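You operate a simulated robot arm through the tools that you are given. There is no shell and no other tool.

You run a simulated robot arm. Do the job below in one go: nothing can be reset, and whatever is moved stays where it is left.

Task
Charge the driver to 100 % from socket C, then unplug the charger.
Fine: the plug goes in and out only with switch C off; it ends on the short plug rest.
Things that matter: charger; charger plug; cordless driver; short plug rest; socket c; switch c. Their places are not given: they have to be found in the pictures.

Only the result counts: the job must be done as asked and must still hold three seconds after the hand-in. Knocking over, shifting, dropping, spilling or breaking anything else fails it.

Robot
A 7-joint arm with a two-finger gripper, fixed in place. Base frame: the origin is at the foot of the arm, x ahead of it, y to its left, z up; the work surface is at about z = 0.8. Units: m, degrees, N and s.
With the tool pointing down near the work surface it reaches from about 0.3 to 0.74 m from the base axis. Its first joint turns from -166.0 to 166.0 degrees. Payload 1.71 kg.
Tool frame: the origin (TCP) lies between the finger pads and is the grasp point; the fingertips stand 0.02 m ahead of it; z points along the fingers, y is the line along which they close. Largest opening 0.096 m; the body of the gripper starts 0.113 m behind the TCP.
Orientation is that of the tool frame in the base frame, as a unit quaternion [x, y, z, w]. With the fingers straight down and closing along the base's y, the tool's x points along the base's -x, its y along +y and its z along -z.

Tools
- The arm moves only by the tool apply_moves. Its argument "steps" is a list of rows, each a list of 7 numbers: the shift along the tool's x, y, z in m, then the turn, a rotation vector about the tool's x, y, z in degrees, then the closure in counts, from 0 (fully open) to 255 (shut). In form: [[tx, ty, tz, ax, ay, az, hand], ...]. A call has 1 to 20 rows; each row shifts and turns the commanded pose from where the row before left it, along the tool's axes as they then stand. A row lasts 0.2 s, in which the tool goes at most 0.05 m and 8.6 degrees; a call with a longer step from one row to the next is refused whole, and so is a gripper value outside its range. Where a pose cannot be reached the arm comes as near as it can. A force on the tool above 80 N (or 10 N above the force at the start of the call, whichever is more), or a blocked arm, ends the call early, and 0.2 s more pass. The fingers move at their own pace (about 0.153 m/s each) and stop on an object; they squeeze with about 33 N. The grip force told is the motor's: it shows also when the fingers shut on nothing. Time passes only in rows, and 0.2 s behind the last, so rows that do not move let the fingers close. The reply holds the time, the measured pose of the TCP, the force on the tool along the base axes, the opening and the grip force, in the units named above and with some noise, with the torque about the TCP (base axes, N m) and any sound that the robot's microphone picked up.
- Cameras (640 x 400 px; columns grow to the right, rows downward): "scene" is fixed at [0.2016, 0.4945, 1.4258]; the picture's right is [-0.44, -0.90, 0.00], its down [-0.66, 0.32, -0.68] and it looks along [0.62, -0.30, -0.73] (base axes); focal length 229 px, centre (320, 200). "wrist" rides on the gripper at [0.066, 0.014, -0.145] in the tool frame; the picture's right is [-0.21, 0.98, 0.00], its down [-0.88, -0.18, -0.45] and it looks along [-0.44, -0.09, 0.90] (tool axes); focal length 275 px, centre (320, 200).
- capture(camera): a new picture of that camera. No time passes.
- slide_trunk(by): slides the trunk up (or, below 0, down) by that many m; the arm rides with it, the base frame stays. It gives what a move gives, with no picture.
- probe_pixels(camera, pixels): for up to 12 pixels [column, row] of the newest picture of that camera ("zoom" is the newest enlarged one), the place [x, y, z] in the base frame of the surface seen there, good to about 0.003 m, but the place of the scene camera against the robot may be out by one fixed shift of up to 0.025 m in any direction. No time passes.
- enlarge(camera, box): a new picture of the part [left, top, right, bottom] of that camera's present view, enlarged. No time passes.
- sign_off(): hands the job in; it is judged then, once.

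Leave the gripper open and the arm clear of the work at the hand-in unless told otherwise.

The tools are called after ">>>" as a command line: name --pt "numbers of a row" for each row, then --argument value for the rest, lists and objects as JSON in quotes. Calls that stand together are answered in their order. apply_moves: Moves the arm, as the interface text tells. Its arguments: {"type":"object","properties":{"steps":{"type":"array","items":{"type":"array","items":{"type":"number"}}}},"required":["steps"]} The other tools are called the same way: slide_trunk (by) slides the trunk up or down; capture (camera) takes a picture; probe_pixels (camera, pixels) gives the place of the surface under pixels of a picture; enlarge (camera, box) takes an enlarged picture of a part of a camera's view; sign_off () hands the job in.

At the start:

```text
clock: 0.0
position: [0.5447, 0.0341, 1.2033]
tool_rot: [0.001, 1.0, 0.0, -0.001]
contact_force: [0.0, -0.5, 0.1]
moment: [0.0, -0.01, 0.02]
grip_width: 0.096
grip_force: 0.1
trunk travel left (down, up): [-0.3, 0.086]
```

scene: 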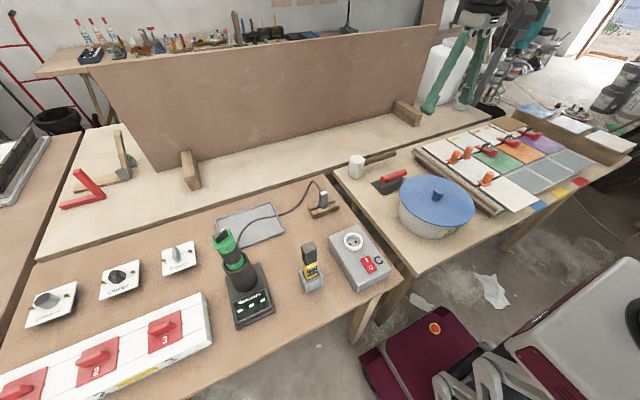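
wrist: 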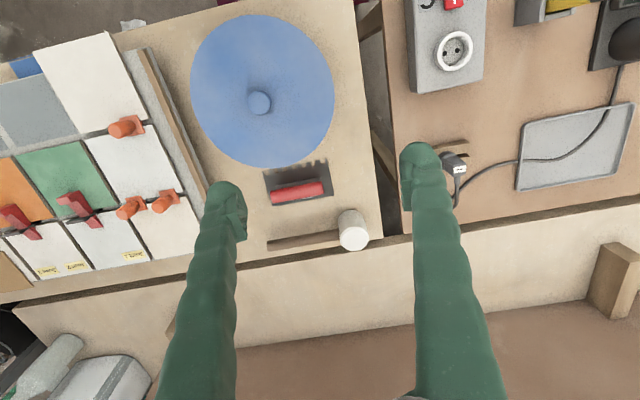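

I see in the scene view the charger with the green driver (around 245,285), a grey box with socket and red switch labelled C (around 360,255), and the plug on a wooden rest (around 322,203). I'll enlarge these areas to read the details.

>>> enlarge --camera "scene" --box '[200, 170, 420, 330]'

>>> enlarge --camera "wrist" --box '[380, 0, 640, 220]'

```text
2.50 times, centred on (310, 250) of scene
```

zoom: 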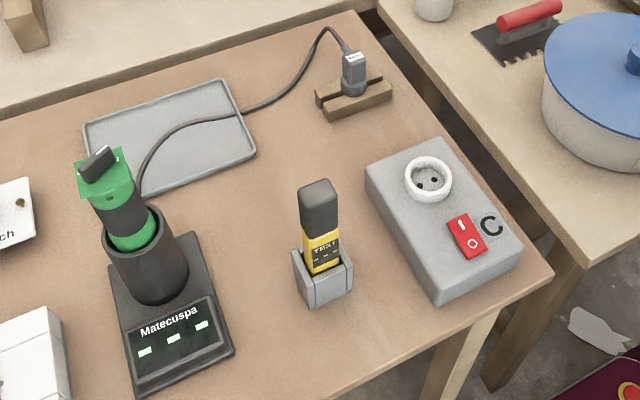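

```text
1.82 times, centred on (510, 110) of wrist
```

zoom: 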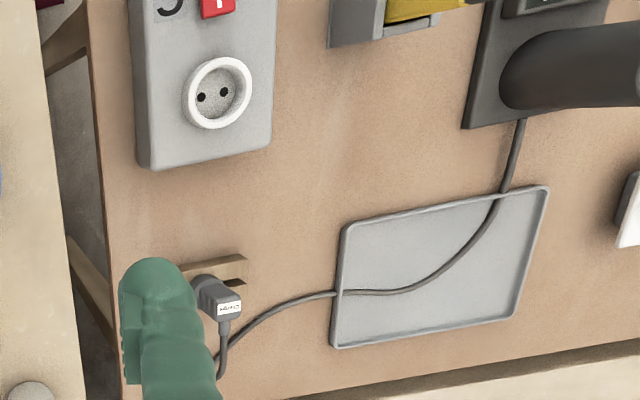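

The zoom shows a red rocker switch beside "C", the plug standing in a wooden rest and the charger's display with three lamps. I'll look closer at each.

>>> enlarge --camera "scene" --box '[325, 220, 405, 290]'

>>> enlarge --camera "scene" --box '[290, 170, 360, 225]'

>>> enlarge --camera "scene" --box '[200, 220, 290, 330]'

>>> enlarge --camera "scene" --box '[0, 220, 220, 400]'

>>> enlarge --camera "scene" --box '[290, 230, 340, 300]'

```text
5.71 times, centred on (365, 255) of scene
```

zoom: 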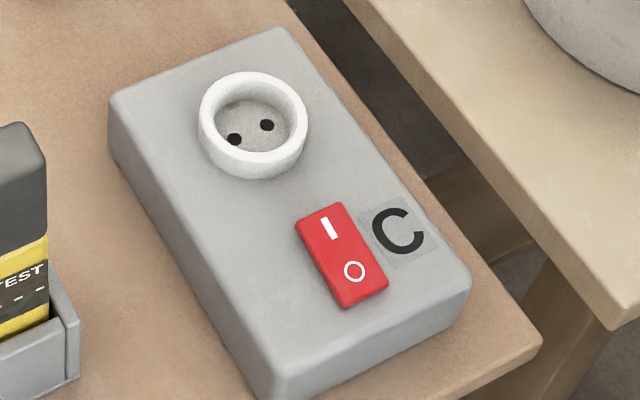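

```text
7.27 times, centred on (325, 198) of scene
```

zoom: 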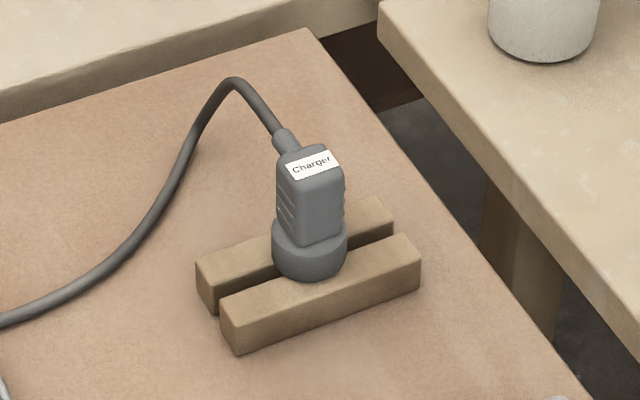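

```text
3.64 times, centred on (245, 275) of scene
```

zoom: 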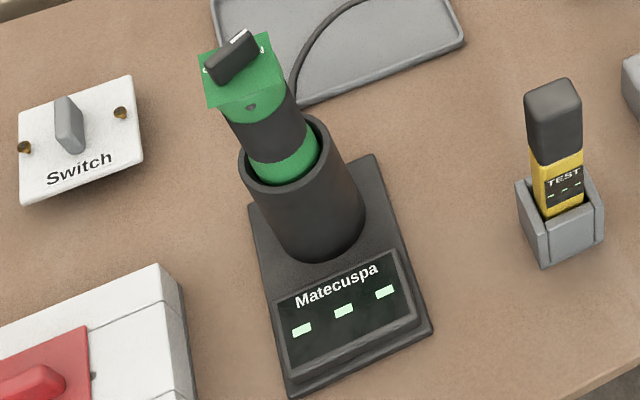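

```text
2.22 times, centred on (110, 310) of scene
```

zoom: 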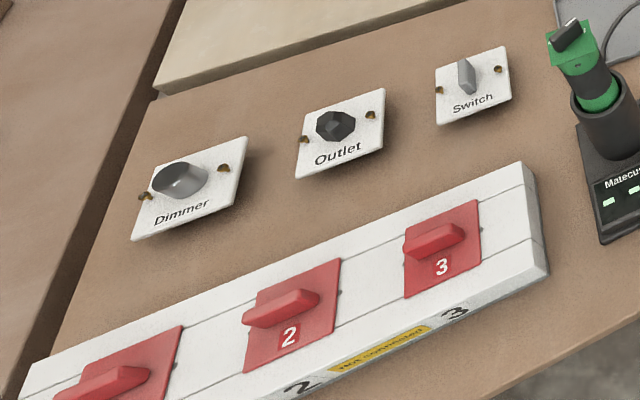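

```text
5.71 times, centred on (315, 265) of scene
```

zoom: 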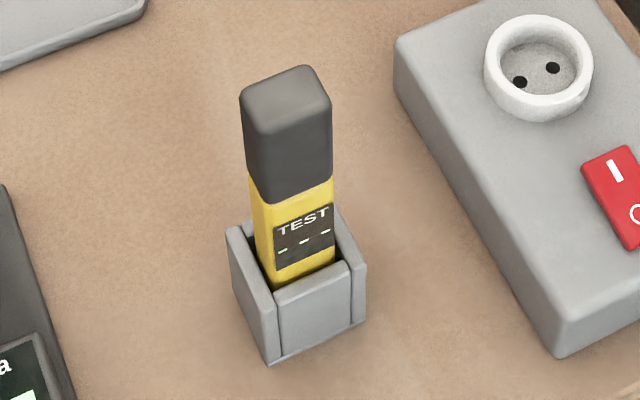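

The charger's display shows three dashes. I'll check for another plug rest near the white cup (around 375,160), and re-enlarge the socket box so I can probe its surfaces and the tilt of the rocker.

>>> enlarge --camera "scene" --box '[340, 130, 440, 200]'

>>> enlarge --camera "wrist" --box '[240, 150, 400, 260]'

>>> enlarge --camera "scene" --box '[325, 220, 405, 290]'

>>> probe_pixels --camera "zoom" --pixels '[[325, 215], [340, 255], [365, 293], [328, 230], [354, 272], [372, 285], [305, 217], [250, 250], [400, 280], [265, 125], [235, 139], [252, 130]]'

```text
5.71 times, centred on (390, 165) of scene
```

zoom: 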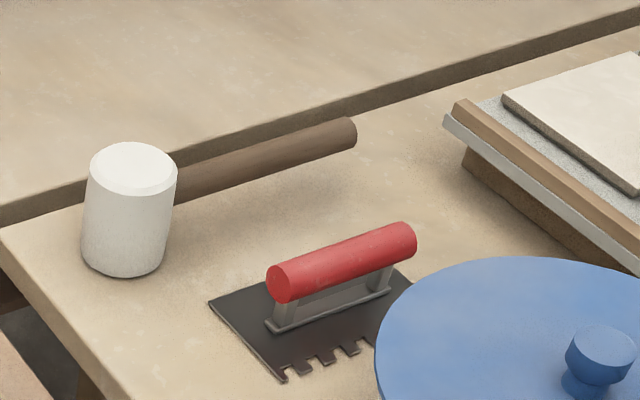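

```text
3.64 times, centred on (320, 205) of wrist
```

zoom: 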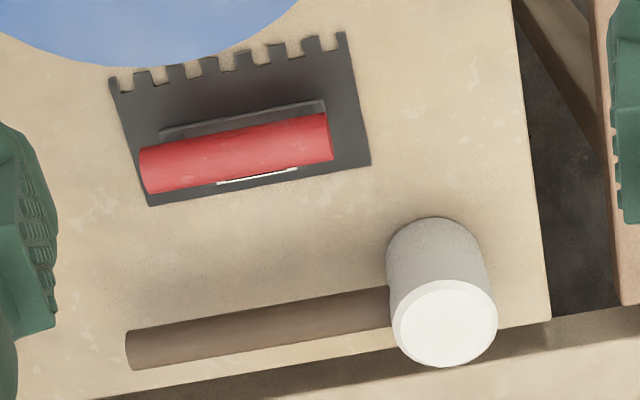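

```text
5.71 times, centred on (365, 255) of scene
```

zoom: 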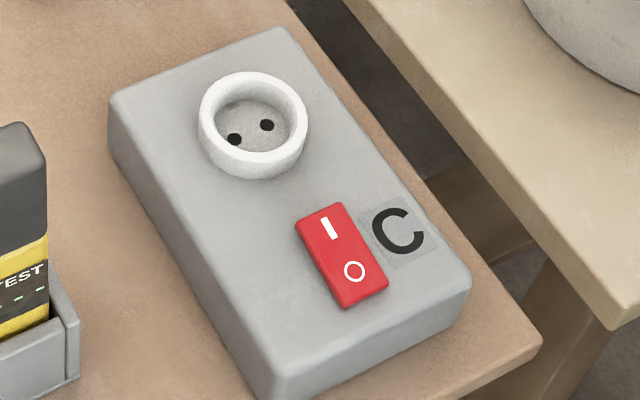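

```text
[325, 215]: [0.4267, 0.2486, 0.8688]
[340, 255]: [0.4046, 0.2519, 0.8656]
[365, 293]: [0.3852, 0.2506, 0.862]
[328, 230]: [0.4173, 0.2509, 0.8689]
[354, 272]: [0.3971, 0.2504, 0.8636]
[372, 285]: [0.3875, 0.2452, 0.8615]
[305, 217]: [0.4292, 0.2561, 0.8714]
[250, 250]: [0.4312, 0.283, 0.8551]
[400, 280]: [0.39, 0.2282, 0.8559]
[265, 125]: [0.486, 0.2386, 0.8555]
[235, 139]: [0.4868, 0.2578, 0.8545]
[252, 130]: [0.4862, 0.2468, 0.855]
```

The item by the cup is a mallet, so the only plug rest is the wooden one under the plug. The O end of the rocker reads lower (0.862) than the I end (0.870), so switch C looks off. I'll now read positions with the wrist camera, which rides on the robot.

>>> enlarge --camera "wrist" --box '[395, 0, 505, 75]'

>>> probe_pixels --camera "wrist" --pixels '[[453, 50], [447, 52], [459, 50], [453, 34], [453, 69], [436, 52], [471, 49], [415, 85], [478, 75], [453, 3]]'

>>> enlarge --camera "wrist" --box '[420, 120, 500, 220]'

```text
5.33 times, centred on (450, 38) of wrist
```

zoom: 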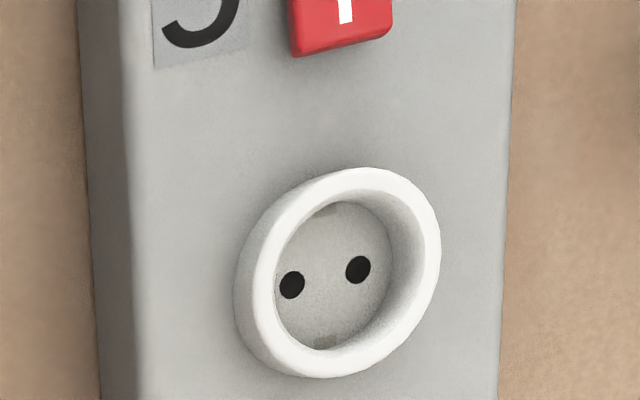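

```text
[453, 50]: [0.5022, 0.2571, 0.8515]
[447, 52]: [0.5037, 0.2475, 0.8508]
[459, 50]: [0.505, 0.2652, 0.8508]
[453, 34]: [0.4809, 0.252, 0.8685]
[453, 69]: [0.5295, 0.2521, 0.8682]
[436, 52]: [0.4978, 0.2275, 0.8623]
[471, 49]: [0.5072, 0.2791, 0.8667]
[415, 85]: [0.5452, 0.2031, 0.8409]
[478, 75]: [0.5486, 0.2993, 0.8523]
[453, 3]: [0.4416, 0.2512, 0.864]
```

```text
4.00 times, centred on (460, 170) of wrist
```

zoom: 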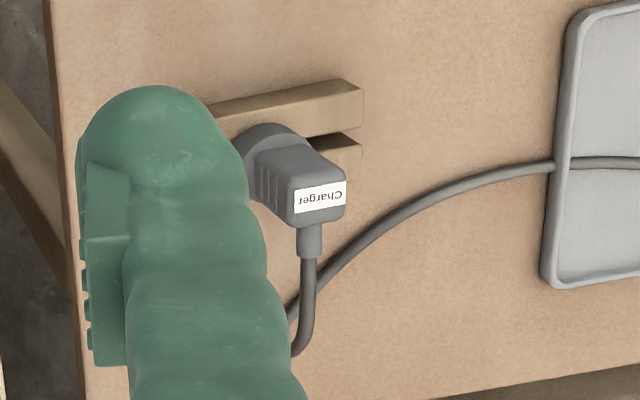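

The scene camera appears shifted from the wrist readings by about (+0.018, +0.010, −0.004). Next I'll probe the plug and its rest in both views.

>>> probe_pixels --camera "zoom" --pixels '[[320, 198], [295, 170], [325, 160], [270, 140], [320, 100], [310, 240], [340, 150], [240, 110]]'

>>> enlarge --camera "scene" --box '[290, 170, 360, 225]'

>>> probe_pixels --camera "zoom" --pixels '[[310, 165], [285, 170], [335, 160], [318, 220], [285, 210], [340, 195], [310, 265], [280, 245], [260, 305], [400, 255], [210, 275], [380, 215]]'

```text
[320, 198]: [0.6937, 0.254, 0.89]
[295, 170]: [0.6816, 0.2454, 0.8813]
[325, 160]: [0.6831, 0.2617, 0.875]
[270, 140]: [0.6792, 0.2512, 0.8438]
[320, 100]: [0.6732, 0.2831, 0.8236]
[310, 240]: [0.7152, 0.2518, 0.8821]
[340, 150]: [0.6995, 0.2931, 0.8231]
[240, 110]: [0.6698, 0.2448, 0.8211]
```

```text
7.27 times, centred on (325, 198) of scene
```

zoom: 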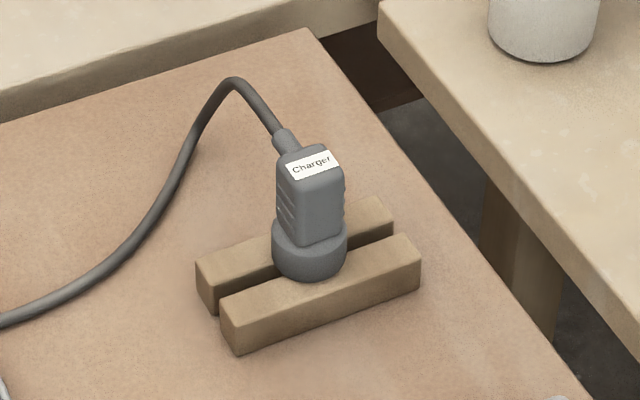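

```text
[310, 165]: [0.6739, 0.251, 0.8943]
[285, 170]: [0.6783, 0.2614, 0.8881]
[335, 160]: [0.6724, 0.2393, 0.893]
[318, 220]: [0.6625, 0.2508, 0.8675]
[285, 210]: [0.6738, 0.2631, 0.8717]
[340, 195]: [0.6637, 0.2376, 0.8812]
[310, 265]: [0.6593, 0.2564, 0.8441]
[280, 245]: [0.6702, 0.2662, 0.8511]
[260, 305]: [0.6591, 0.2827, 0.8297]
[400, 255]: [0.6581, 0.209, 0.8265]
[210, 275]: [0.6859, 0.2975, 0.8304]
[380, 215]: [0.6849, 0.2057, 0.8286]
```

Plug body is around (0.685, 0.254) with its top at about z 0.893, and its ribbed sides face ±y. I'll move the hand over it at z ≈ 1.05 for a better wrist view.

>>> apply_moves --pt "-0.014 0.0275 0.019 0 0 0 0" --pt "-0.014 0.0275 0.019 0 0 0 0" --pt "-0.014 0.0275 0.019 0 0 0 0" --pt "-0.014 0.0275 0.019 0 0 0 0" --pt "-0.014 0.0275 0.019 0 0 0 0" --pt "-0.014 0.0275 0.019 0 0 0 0" --pt "-0.014 0.0275 0.019 0 0 0 0" --pt "-0.014 0.0275 0.019 0 0 0 0" --pt "0 0 0 0 0 0 0"

>>> capture --camera "wrist"

>>> capture --camera "scene"

```text
clock: 2.0
position: [0.6403, 0.2517, 1.0623]
tool_rot: [0.001, 1.0, 0.0, 0.008]
contact_force: [-0.4, -0.3, 0.3]
moment: [0.01, -0.01, -0.01]
grip_width: 0.0958
grip_force: 0.0
trunk travel left (down, up): [-0.3, 0.086]
```

```text
taken
```

wrist: 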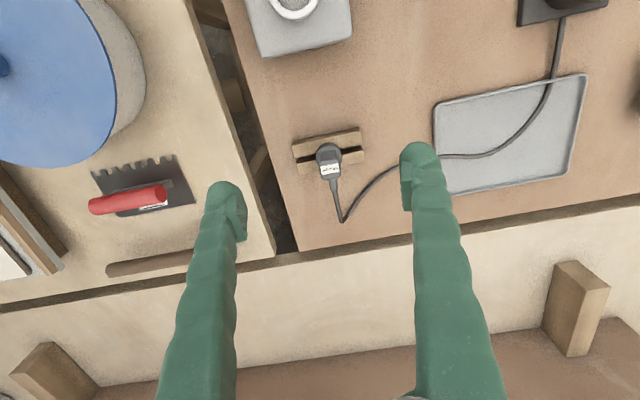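

```text
taken
```

scene: 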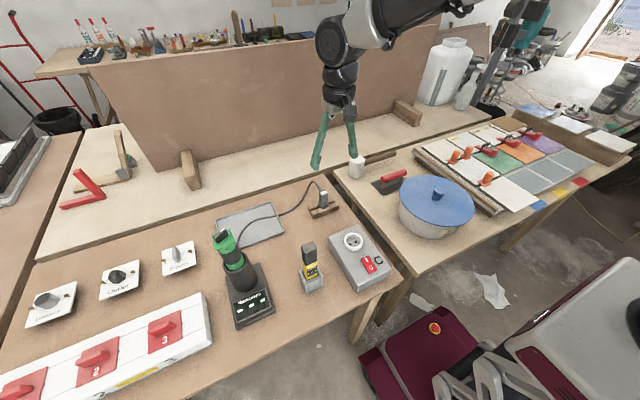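

The hand lagged a little behind the commanded place (0.640 against 0.657 in x). I'll send an idle row to see whether it settles, and enlarge the plug view.

>>> apply_moves --pt "0 0 0 0 0 0 0" --pt "0 0 0 0 0 0 0"

>>> enlarge --camera "wrist" --box '[270, 110, 390, 230]'

>>> probe_pixels --camera "wrist" --pixels '[[330, 170], [329, 160], [324, 152], [320, 155], [338, 155], [336, 185], [300, 145], [350, 135], [305, 170], [355, 157]]'

```text
clock: 2.6
position: [0.6406, 0.2537, 1.0601]
tool_rot: [0.0, 1.0, 0.0, 0.007]
contact_force: [0.1, -0.4, -0.2]
moment: [0.04, -0.01, -0.01]
grip_width: 0.096
grip_force: 0.1
trunk travel left (down, up): [-0.3, 0.086]
```

```text
3.33 times, centred on (330, 170) of wrist
```

zoom: 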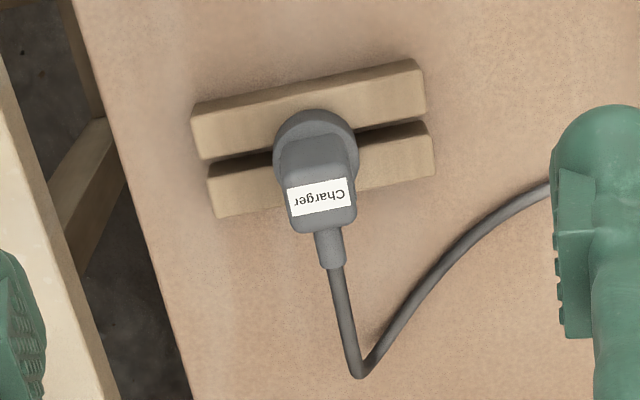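

```text
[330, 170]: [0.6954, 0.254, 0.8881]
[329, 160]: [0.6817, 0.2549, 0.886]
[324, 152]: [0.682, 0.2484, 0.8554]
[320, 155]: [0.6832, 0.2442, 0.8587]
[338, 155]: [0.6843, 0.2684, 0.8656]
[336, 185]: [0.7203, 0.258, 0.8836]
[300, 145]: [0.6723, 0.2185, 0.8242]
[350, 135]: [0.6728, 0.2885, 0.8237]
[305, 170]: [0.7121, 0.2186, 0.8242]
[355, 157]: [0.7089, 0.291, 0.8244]
```

The arm is at the edge of its reach at this height (x 0.64). The plug label centre reads (0.695, 0.254, 0.888) and the bar tops z 0.824. I'll go lower, to z ≈ 0.96 and still above the plug top, to see how far it reaches there.

>>> apply_moves --pt "0 0 0.03 0 0 0 0" --pt "0 0 0.03 0 0 0 0" --pt "0 0 0.03 0 0 0 0" --pt "0 0 0 0 0 0 0" --pt "0 0 0 0 0 0 0"

>>> capture --camera "wrist"

```text
clock: 3.8
position: [0.6413, 0.2533, 0.9701]
tool_rot: [0.001, 1.0, 0.0, 0.007]
contact_force: [0.2, 0.4, -0.3]
moment: [0.0, 0.03, -0.01]
grip_width: 0.0962
grip_force: 0.1
trunk travel left (down, up): [-0.3, 0.086]
```

```text
taken
```

wrist: 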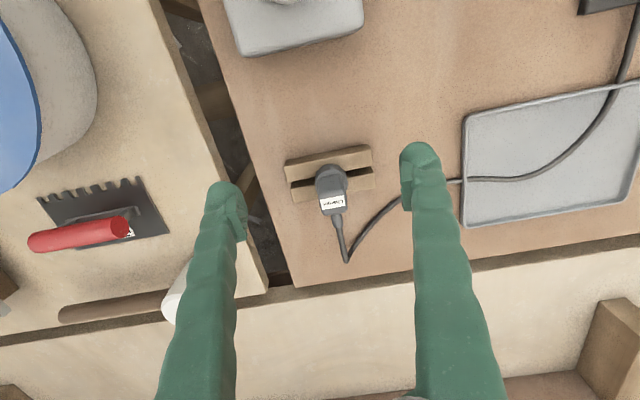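

The hand now stands at (0.641, 0.253, 0.970) with a tilt of about 0.8°. I'll enlarge the plug for finer positions.

>>> enlarge --camera "wrist" --box '[275, 130, 385, 270]'

>>> probe_pixels --camera "zoom" --pixels '[[320, 140], [320, 180], [300, 110], [260, 190], [330, 215], [285, 130], [370, 130], [200, 110], [400, 70], [200, 170], [400, 130], [350, 250]]'

```text
2.86 times, centred on (330, 200) of wrist
```

zoom: 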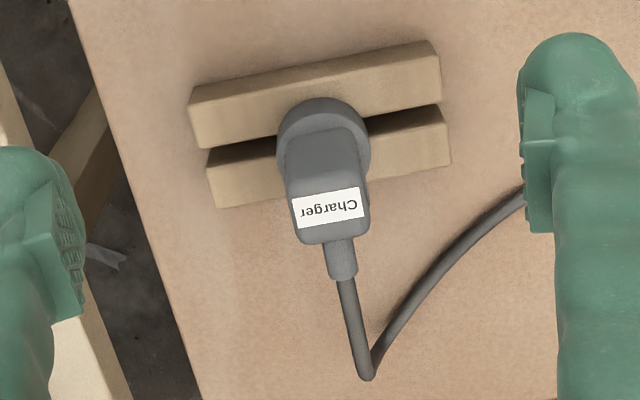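

```text
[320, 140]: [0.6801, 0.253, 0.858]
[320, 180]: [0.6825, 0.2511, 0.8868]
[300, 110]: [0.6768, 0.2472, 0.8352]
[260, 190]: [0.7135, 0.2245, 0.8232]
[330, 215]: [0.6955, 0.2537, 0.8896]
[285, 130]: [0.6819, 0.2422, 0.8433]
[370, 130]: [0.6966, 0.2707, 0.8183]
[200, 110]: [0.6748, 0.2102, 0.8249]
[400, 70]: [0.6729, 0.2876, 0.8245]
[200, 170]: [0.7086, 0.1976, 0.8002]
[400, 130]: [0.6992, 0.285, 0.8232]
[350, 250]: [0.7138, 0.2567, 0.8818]
```

The plug axis reads about (0.6925, 0.2535) with the bars along y, so its yaw is about 0. I'll move forward over the plug at z ≈ 0.93, fingertips above the plug top, and correct the tilt to see whether the arm reaches there.

>>> apply_moves --pt "-0.017 0 0.014 0 0.4 0 0" --pt "-0.017 0 0.014 0 0.4 0 0" --pt "-0.016 0 0.012 0 0 0 0" --pt "0 0 0 0 0 0 0" --pt "0 0 0 0 0 0 0"

>>> capture --camera "wrist"

```text
clock: 4.8
position: [0.6775, 0.2548, 0.9455]
tool_rot: [0.0, 1.0, 0.001, 0.009]
contact_force: [-0.5, -0.1, 0.7]
moment: [0.0, -0.09, 0.02]
grip_width: 0.0962
grip_force: 0.1
trunk travel left (down, up): [-0.3, 0.086]
stopped in row 5: the arm was blocked; the commanded pose is now the measured one
```

```text
taken
```

wrist: 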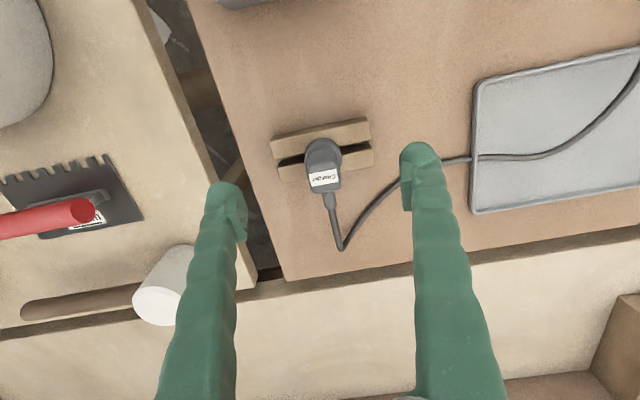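

The arm stopped at its reach limit (radius 0.724 at z 0.9455). My readings at two heights suggest the reach peaks at about 0.741 near z = 0.79, and raising the trunk shifts that peak up to the plug's height. I'll slide the trunk up by 0.085.

>>> slide_trunk --by 0.085

```text
clock: 6.0
position: [0.6801, 0.2537, 1.0271]
tool_rot: [0.001, 1.0, 0.0, 0.007]
contact_force: [0.9, -0.2, 0.1]
moment: [-0.02, -0.01, 0.02]
grip_width: 0.0961
grip_force: 0.0
trunk travel left (down, up): [-0.385, 0.001]
```

The trunk is up and the hand is at (0.680, 0.254, 1.027). I'll come down to z ≈ 0.94, straighten the tilt and move forward to x ≈ 0.690.

>>> apply_moves --pt "0 0 0.03 0 0 0 0" --pt "0 0 0.03 0 0.4 0 0" --pt "0 0 0.027 0 0.4 0 0" --pt "-0.008 0 0 0 0 0 0" --pt "0 0 0 0 0 0 0" --pt "0 0 0 0 0 0 0"

>>> capture --camera "wrist"

>>> enlarge --camera "wrist" --box '[255, 80, 395, 240]'

```text
clock: 6.7
position: [0.6649, 0.2542, 0.9735]
tool_rot: [0.001, 1.0, 0.0, 0.011]
contact_force: [-1.4, -0.1, -0.1]
moment: [0.03, -0.13, -0.02]
grip_width: 0.096
grip_force: 0.0
trunk travel left (down, up): [-0.385, 0.001]
stopped in row 3: the arm was blocked; the commanded pose is now the measured one
```

```text
taken
```

wrist: 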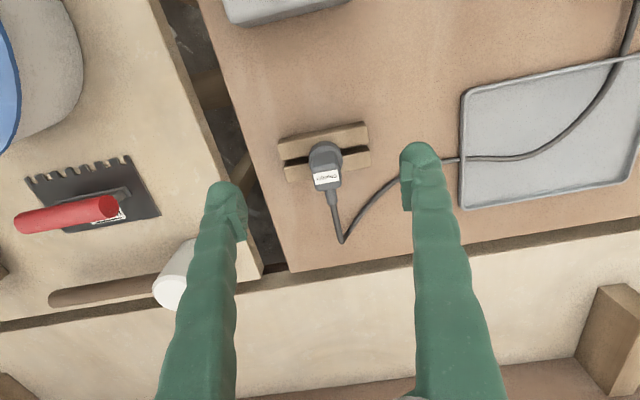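

```text
2.50 times, centred on (325, 160) of wrist
```

zoom: 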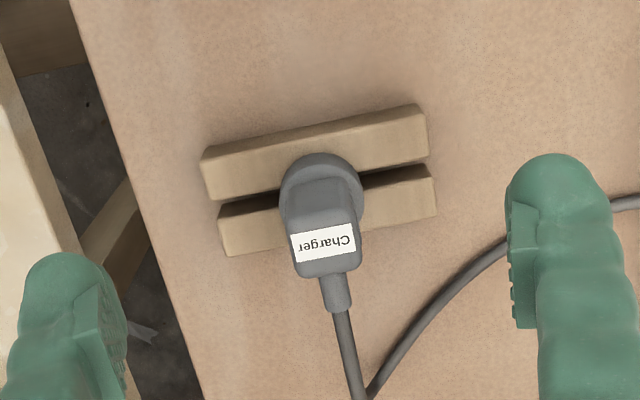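

Lowering with the trunk raised made the reach shorter, so the shoulder sits above and the trunk should go down instead. I'll lift the hand first, straighten the tilt and test the reach forward before lowering the trunk.

>>> apply_moves --pt "0 0 -0.04 0 0.4 0 0" --pt "0 0 -0.04 0 0.4 0 0" --pt "0 0 -0.04 0 0.4 0 0" --pt "0 0 -0.04 0 0 0 0" --pt "0 0 0 0 0 0 0" --pt "0 0 0 0 0 0 0"

>>> apply_moves --pt "-0.01 0 0 0 0 0 0" --pt "-0.01 0 0 0 0 0 0" --pt "-0.005 0 0 0 0 0 0" --pt "0 0 0 0 0 0 0" --pt "0 0 0 0 0 0 0"

```text
clock: 8.1
position: [0.6646, 0.2536, 1.1305]
tool_rot: [0.001, 1.0, -0.001, -0.002]
contact_force: [-0.4, 1.1, -0.3]
moment: [0.0, -0.05, -0.01]
grip_width: 0.0959
grip_force: 0.0
trunk travel left (down, up): [-0.385, 0.001]
```

```text
clock: 8.8
position: [0.6674, 0.254, 1.1452]
tool_rot: [-0.001, 1.0, -0.001, 0.008]
contact_force: [-1.0, 0.3, -0.6]
moment: [0.03, -0.12, -0.01]
grip_width: 0.0959
grip_force: 0.3
trunk travel left (down, up): [-0.385, 0.001]
stopped in row 3: the arm was blocked; the commanded pose is now the measured one
```

The arm again stopped short (x 0.667 at z 1.145), pulled inward and up. I'll look at the scene to see the arm's posture.

>>> capture --camera "scene"

>>> enlarge --camera "scene" --box '[280, 0, 540, 160]'

```text
taken
```

scene: 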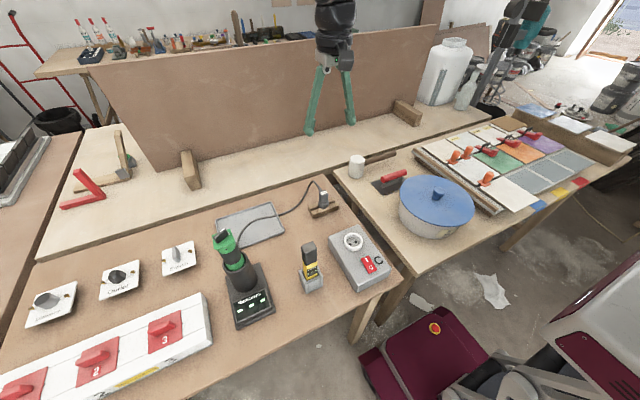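

```text
2.46 times, centred on (410, 80) of scene
```

zoom: 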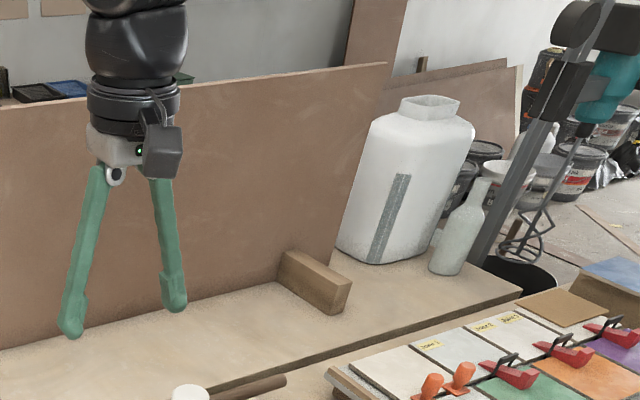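

The reach seems best when the hand is about 0.97–1.06 above the foot at the original trunk height. I'll pull the hand back from the limit to x ≈ 0.63 and lower the trunk by 0.185, so the plug's height falls in that band.

>>> apply_moves --pt "0.02 0 0 0 0.45 0 0" --pt "0.02 0 0 0 0.45 0 0" --pt "0 0 0 0 0 0 0" --pt "0 0 0 0 0 0 0"

>>> slide_trunk --by -0.185

```text
clock: 9.8
position: [0.6303, 0.2544, 1.1384]
tool_rot: [0.001, 1.0, 0.001, -0.001]
contact_force: [-0.5, 0.2, -0.9]
moment: [-0.01, -0.03, 0.01]
grip_width: 0.096
grip_force: 0.0
trunk travel left (down, up): [-0.385, 0.001]
```

```text
clock: 11.8
position: [0.6296, 0.2543, 0.9536]
tool_rot: [0.001, 1.0, 0.001, -0.001]
contact_force: [0.6, 0.8, 0.7]
moment: [0.03, 0.03, 0.0]
grip_width: 0.0961
grip_force: 0.0
trunk travel left (down, up): [-0.2, 0.186]
```

The trunk is lowered and the hand is at (0.630, 0.254, 0.954), fingertips at 0.934 and clear of the plug top. I'll test moving forward to x ≈ 0.69 in small steps.

>>> apply_moves --pt "-0.01 0 0 0 0 0 0" --pt "-0.01 0 0 0 0 0 0" --pt "-0.01 0 0 0 0 0 0" --pt "-0.01 0 0 0 0 0 0" --pt "-0.01 0 0 0 0 0 0" --pt "-0.01 0 0 0 0 0 0" --pt "0 0 0 0 0 0 0"

```text
clock: 13.4
position: [0.6929, 0.2546, 0.9541]
tool_rot: [0.001, 1.0, 0.001, -0.001]
contact_force: [0.1, 0.4, 0.6]
moment: [-0.02, 0.0, -0.05]
grip_width: 0.0959
grip_force: 0.1
trunk travel left (down, up): [-0.2, 0.186]
```

The arm reached (0.693, 0.2546, 0.954) with the tool upright. I'll capture the wrist view to line the fingers up with the plug.

>>> capture --camera "wrist"

>>> enlarge --camera "wrist" --box '[240, 90, 400, 210]'

>>> probe_pixels --camera "wrist" --pixels '[[320, 145], [320, 152], [310, 152], [330, 150], [320, 165], [322, 172], [319, 130], [310, 125], [333, 122], [290, 140], [350, 110], [355, 130]]'

```text
taken
```

wrist: 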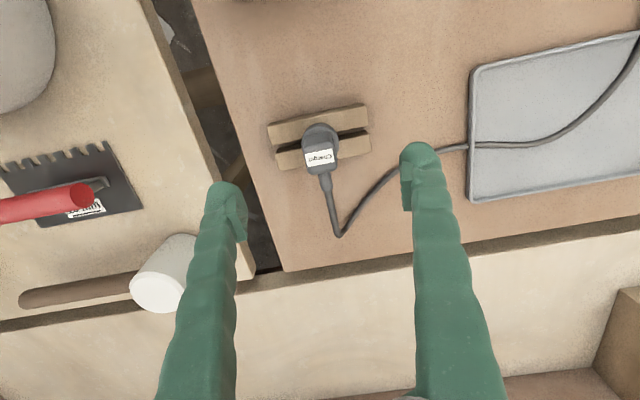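

```text
3.33 times, centred on (320, 150) of wrist
```

zoom: 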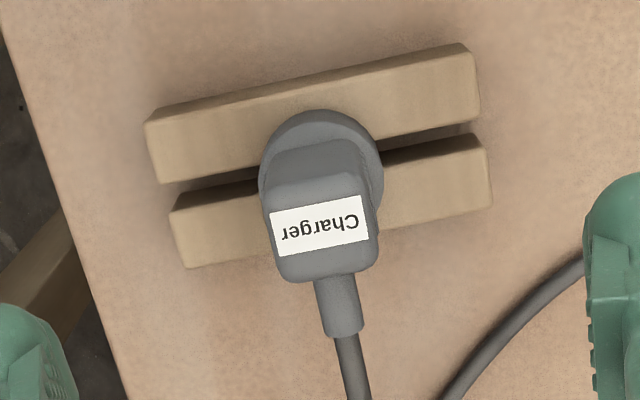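

```text
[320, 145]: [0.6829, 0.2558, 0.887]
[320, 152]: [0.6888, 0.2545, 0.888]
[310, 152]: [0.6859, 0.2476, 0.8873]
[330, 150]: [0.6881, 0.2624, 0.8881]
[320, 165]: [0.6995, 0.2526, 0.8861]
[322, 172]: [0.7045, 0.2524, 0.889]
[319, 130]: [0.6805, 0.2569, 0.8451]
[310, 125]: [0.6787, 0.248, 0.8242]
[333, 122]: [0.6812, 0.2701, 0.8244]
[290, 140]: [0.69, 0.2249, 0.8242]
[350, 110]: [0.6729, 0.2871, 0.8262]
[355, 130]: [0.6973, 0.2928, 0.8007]
```

The hand is within about 2 mm of the plug axis, which I put at (0.691, 0.255). The flange top is about 0.85 and the body top 0.888. I'll slide the trunk down 0.078 to bring the fingers straight down beside the plug body with the fingertips above the flange.

>>> slide_trunk --by -0.078

>>> capture --camera "wrist"

>>> enlarge --camera "scene" --box '[270, 140, 380, 230]'

```text
clock: 14.6
position: [0.6911, 0.255, 0.876]
tool_rot: [0.001, 1.0, 0.0, -0.001]
contact_force: [0.5, 1.0, 0.6]
moment: [0.03, 0.0, -0.03]
grip_width: 0.0962
grip_force: 0.1
trunk travel left (down, up): [-0.122, 0.264]
```

```text
taken
```

wrist: 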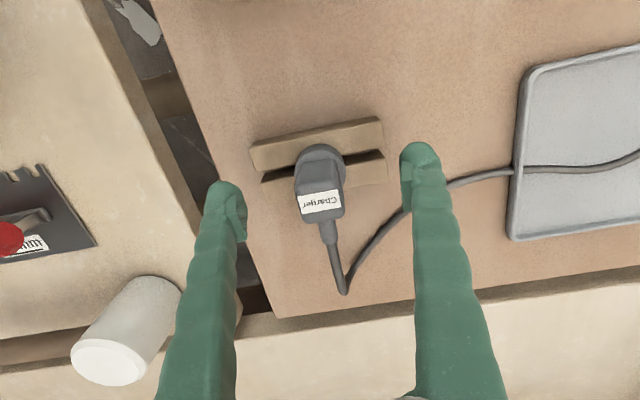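

```text
4.44 times, centred on (325, 185) of scene
```

zoom: 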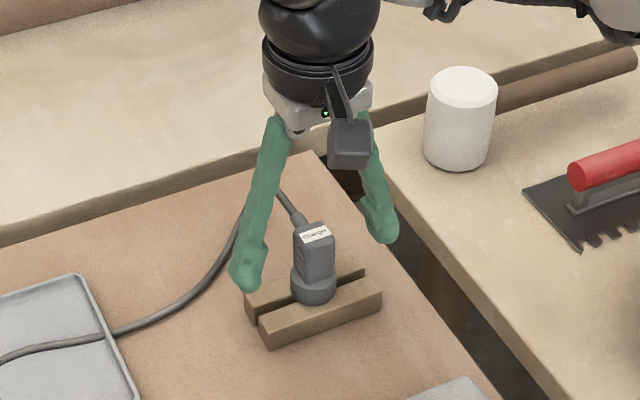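

The fingers stand either side of the plug, which is centred at (320, 203). I'll close on it.

>>> apply_moves --pt "0 0 0 0 0 0 120" --pt "0 0 0 0 0 0 255" --pt "0 0 0 0 0 0 255" --pt "0 0 0 0 0 0 255"

>>> capture --camera "wrist"

>>> enlarge --camera "scene" --box '[270, 140, 380, 230]'

```text
clock: 15.6
position: [0.6931, 0.2535, 0.878]
tool_rot: [0.001, 1.0, -0.001, -0.001]
contact_force: [-0.5, -1.3, 1.5]
moment: [-0.02, -0.01, -0.01]
grip_width: 0.0249
grip_force: 32.5
trunk travel left (down, up): [-0.122, 0.264]
```

```text
taken
```

wrist: 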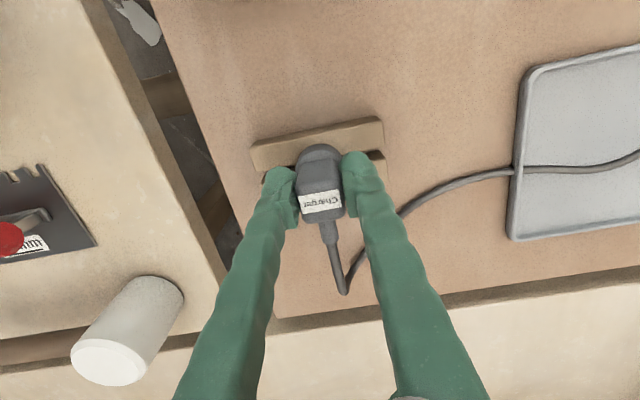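

```text
4.44 times, centred on (325, 185) of scene
```

zoom: 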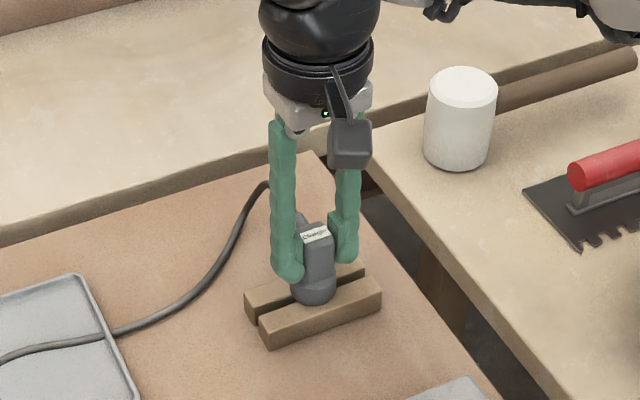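

The plug is gripped (opening 0.0249, force 32.5). I'll lift straight up with the trunk by 0.09 to clear the rest and later the socket ring.

>>> slide_trunk --by 0.09

>>> capture --camera "wrist"

>>> capture --camera "scene"

```text
clock: 16.9
position: [0.6777, 0.2568, 0.9829]
tool_rot: [0.0, 1.0, 0.0, 0.008]
contact_force: [-1.3, 0.5, -1.5]
moment: [0.02, -0.11, 0.01]
grip_width: 0.025
grip_force: 33.1
trunk travel left (down, up): [-0.214, 0.172]
stopped: the arm was blocked; the commanded pose is now the measured one
```

```text
taken
```

wrist: 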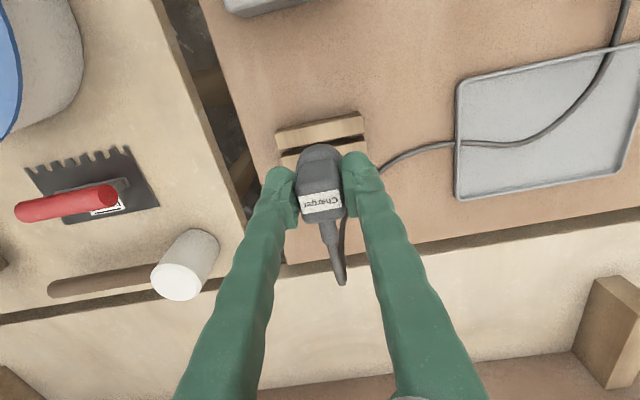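

```text
taken
```

scene: 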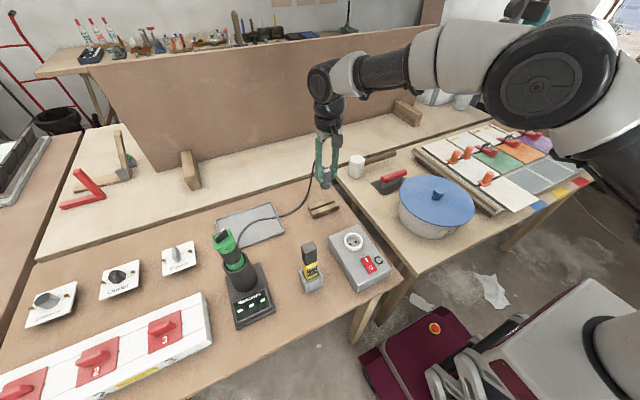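

The plug is held and clear of the rest. The hand drifted to (0.678, 0.257, 0.983) with a 0.9° tilt. I'll straighten it and move back to x ≈ 0.56 to view the socket with the wrist camera.

>>> apply_moves --pt "0.02 0 0 0 0.3 0 255" --pt "0.025 0 0 0 0.3 0 255" --pt "0.025 0 0 0 0.3 0 255" --pt "0.025 0 0 0 0 0 255" --pt "0.023 0 0 0 0 0 255" --pt "0 0 0 0 0 0 255" --pt "0 0 0 0 0 0 255"

>>> capture --camera "wrist"

>>> enlarge --camera "wrist" --box '[240, 0, 400, 120]'

```text
clock: 18.5
position: [0.5615, 0.2546, 0.9794]
tool_rot: [0.0, 1.0, 0.0, -0.002]
contact_force: [0.0, 0.6, -1.5]
moment: [-0.04, -0.01, 0.0]
grip_width: 0.0247
grip_force: 33.1
trunk travel left (down, up): [-0.214, 0.172]
```

```text
taken
```

wrist: 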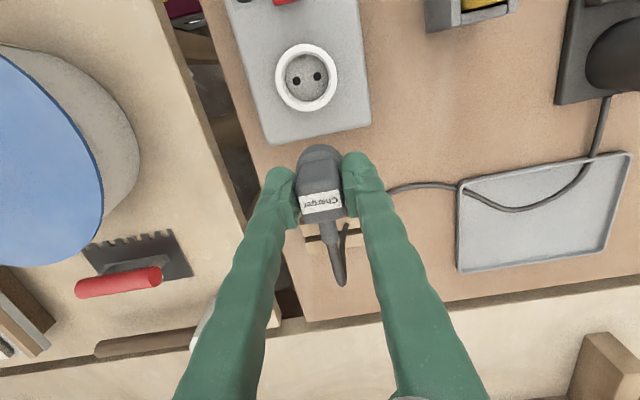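

```text
3.33 times, centred on (320, 60) of wrist
```

zoom: 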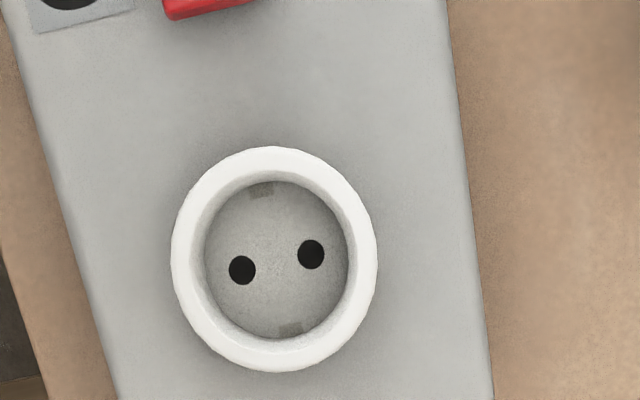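

The socket is clear at (307, 79), with the holes at about (297, 81) and (317, 76). I'll probe them and the ring.

>>> probe_pixels --camera "zoom" --pixels '[[242, 270], [311, 254], [276, 262], [270, 240], [285, 290], [273, 165], [190, 262], [362, 255], [280, 360], [150, 150], [430, 150], [430, 350]]'

>>> enlarge --camera "wrist" --box '[260, 120, 380, 300]'

>>> enlarge --camera "scene" --box '[290, 130, 430, 300]'

```text
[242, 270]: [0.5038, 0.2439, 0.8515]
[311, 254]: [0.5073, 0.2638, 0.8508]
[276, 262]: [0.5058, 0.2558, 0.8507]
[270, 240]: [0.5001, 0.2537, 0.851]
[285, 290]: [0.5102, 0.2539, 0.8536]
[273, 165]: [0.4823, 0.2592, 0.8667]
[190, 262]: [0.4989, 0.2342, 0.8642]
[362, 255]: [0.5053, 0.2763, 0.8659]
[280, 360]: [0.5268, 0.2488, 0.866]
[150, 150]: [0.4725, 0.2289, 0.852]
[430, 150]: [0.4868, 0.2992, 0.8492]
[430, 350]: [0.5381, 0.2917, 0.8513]
```

```text
2.22 times, centred on (320, 210) of wrist
```

zoom: 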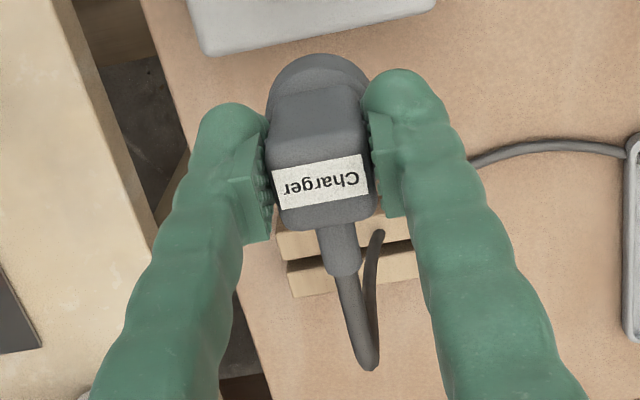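

```text
2.35 times, centred on (360, 215) of scene
```

zoom: 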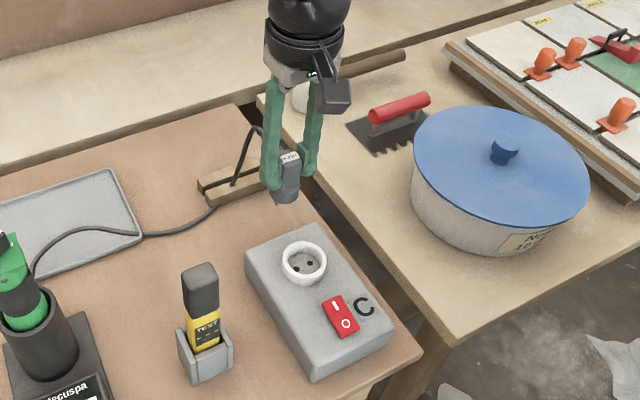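

Both pixels and probes put the socket centre at (0.5058, 0.2544) with its holes along y, so the yaw matches the plug. I estimate the plug axis is 2 mm ahead of the TCP in x. I'll move back 0.058 in x to sit over the socket at a safe height, then check in both cameras.

>>> apply_moves --pt "0.02 0 0 0 -0.1 0 255" --pt "0.02 0 0 0 -0.1 0 255" --pt "0.018 0 0 0 0 0 255" --pt "0 0 0 0 0 0 255" --pt "0 0 0 0 0 0 255"

>>> capture --camera "wrist"

>>> enlarge --camera "wrist" --box '[240, 80, 400, 240]'

>>> enlarge --camera "scene" --box '[310, 200, 400, 280]'

```text
clock: 19.7
position: [0.5024, 0.2554, 0.9787]
tool_rot: [0.001, 1.0, 0.001, 0.0]
contact_force: [-0.2, 0.0, -1.5]
moment: [-0.01, 0.04, 0.0]
grip_width: 0.0247
grip_force: 33.0
trunk travel left (down, up): [-0.214, 0.172]
```

```text
taken
```

wrist: 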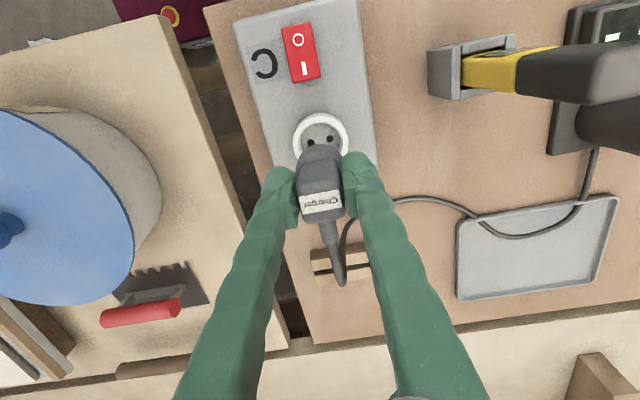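

```text
2.50 times, centred on (320, 160) of wrist
```

zoom: 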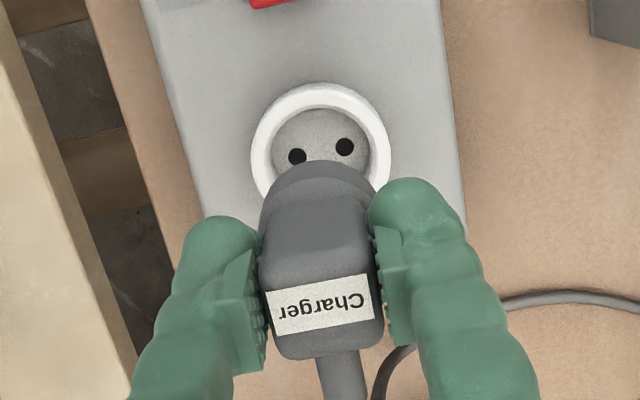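

```text
5.00 times, centred on (355, 240) of scene
```

zoom: 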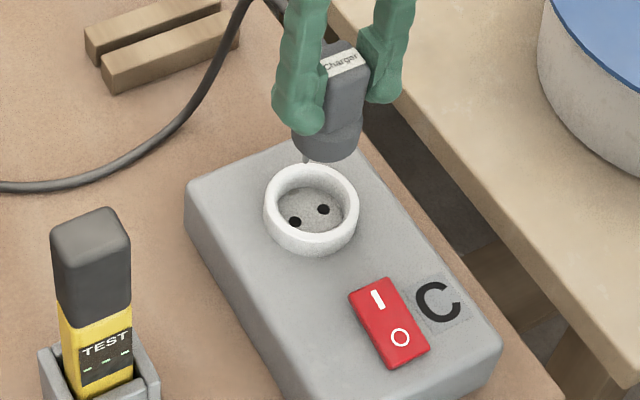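

The wrist view puts the plug within about 1 mm of the socket centre. The scene view hints at a few mm, though it has more parallax. I'll lower 0.028, keeping the pins about 1 cm above the ring, and compare again.

>>> apply_moves --pt "0 0 0.014 0 0 0 255" --pt "0 0 0.014 0 0 0 255" --pt "0 0 0 0 0 0 255" --pt "0 0 0 0 0 0 255"

>>> capture --camera "wrist"

>>> enlarge --camera "wrist" --box '[260, 90, 380, 190]'

>>> enlarge --camera "scene" --box '[325, 205, 385, 265]'

```text
clock: 20.7
position: [0.5028, 0.255, 0.9502]
tool_rot: [0.001, 1.0, 0.0, 0.0]
contact_force: [0.1, 1.1, 0.0]
moment: [0.02, -0.02, -0.02]
grip_width: 0.0249
grip_force: 32.4
trunk travel left (down, up): [-0.214, 0.172]
```

```text
taken
```

wrist: 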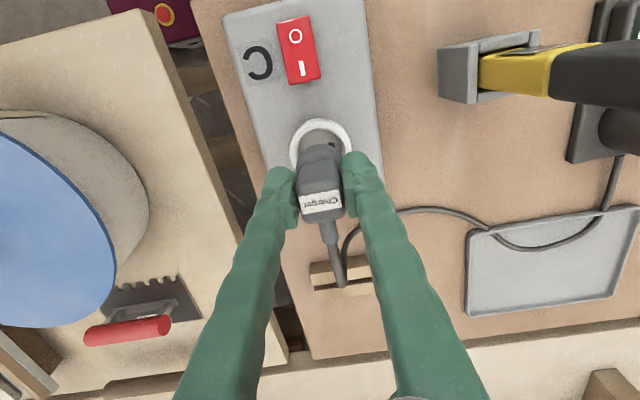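

```text
4.00 times, centred on (320, 140) of wrist
```

zoom: 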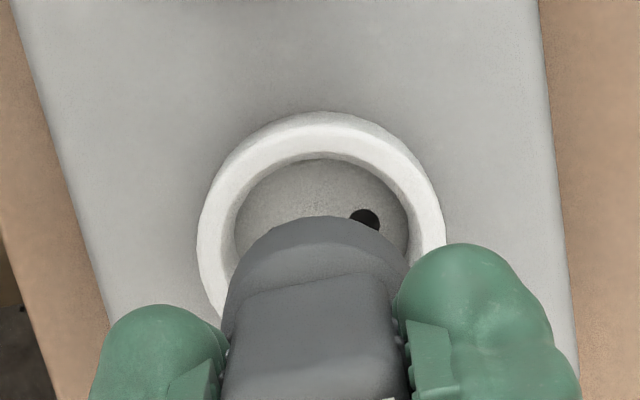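

```text
6.67 times, centred on (355, 235) of scene
```

zoom: 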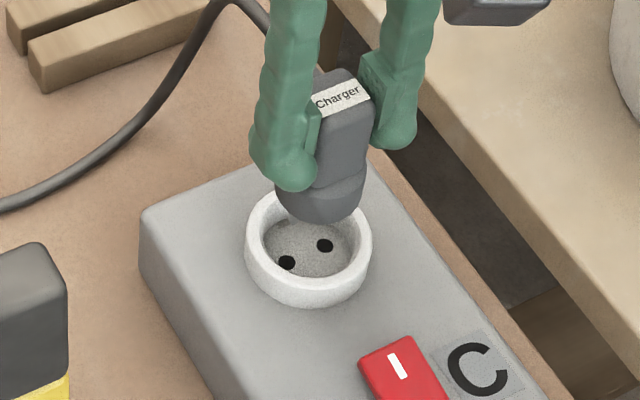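

Working through both views with the parallax, the plug sits about 2 mm too far in +x and 1.3 mm too far in −y. I'll correct that and lower 0.022, so the pins are just above the floor of the socket and the flange just above the rim, then check again.

>>> apply_moves --pt "0.002 0.0013 0 0 0 0 255" --pt "0 0 0.011 0 0 0 255" --pt "0 0 0.011 0 0 0 255" --pt "0 0 0 0 0 0 255" --pt "0 0 0 0 0 0 255"

>>> capture --camera "wrist"

>>> enlarge --camera "wrist" --box '[270, 100, 370, 190]'

>>> enlarge --camera "scene" --box '[325, 205, 385, 265]'

```text
clock: 21.9
position: [0.5004, 0.2557, 0.9286]
tool_rot: [0.001, 1.0, 0.0, 0.0]
contact_force: [0.4, -0.8, -1.7]
moment: [-0.01, 0.01, 0.02]
grip_width: 0.0245
grip_force: 32.9
trunk travel left (down, up): [-0.214, 0.172]
```

```text
taken
```

wrist: 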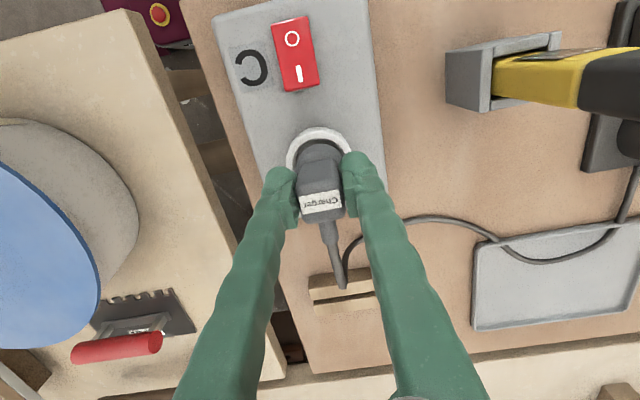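

```text
4.44 times, centred on (320, 145) of wrist
```

zoom: 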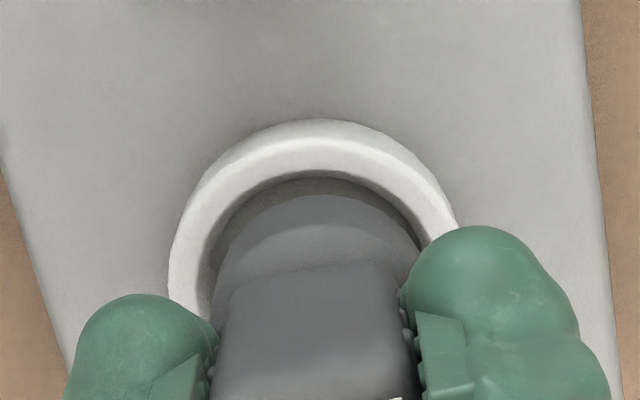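

```text
6.67 times, centred on (355, 235) of scene
```

zoom: 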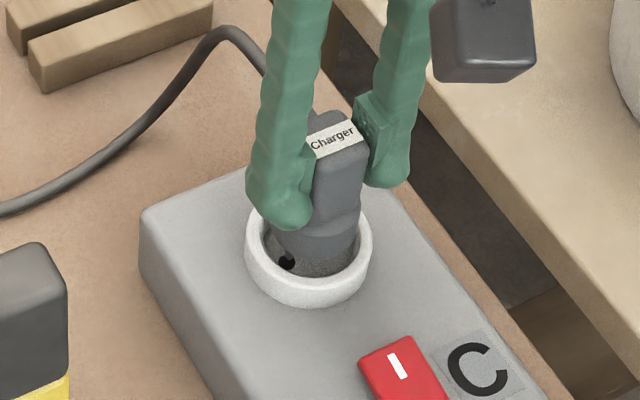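

It looks nearly concentric. I'll zoom in further on both views to judge the gaps between flange and ring.

>>> enlarge --camera "wrist" --box '[280, 120, 360, 170]'

>>> enlarge --camera "scene" --box '[338, 228, 368, 253]'

```text
8.00 times, centred on (320, 145) of wrist
```

zoom: 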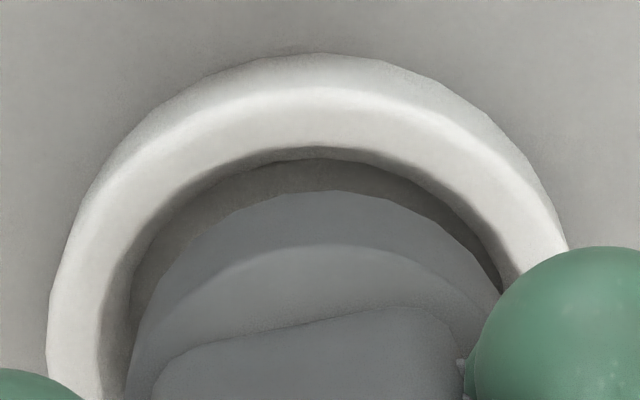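

```text
16.00 times, centred on (353, 240) of scene
```

zoom: 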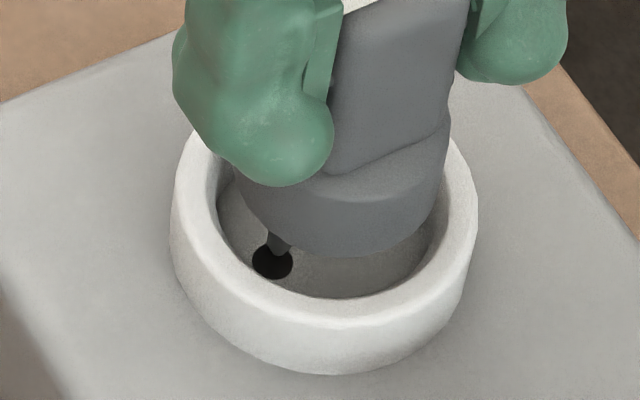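

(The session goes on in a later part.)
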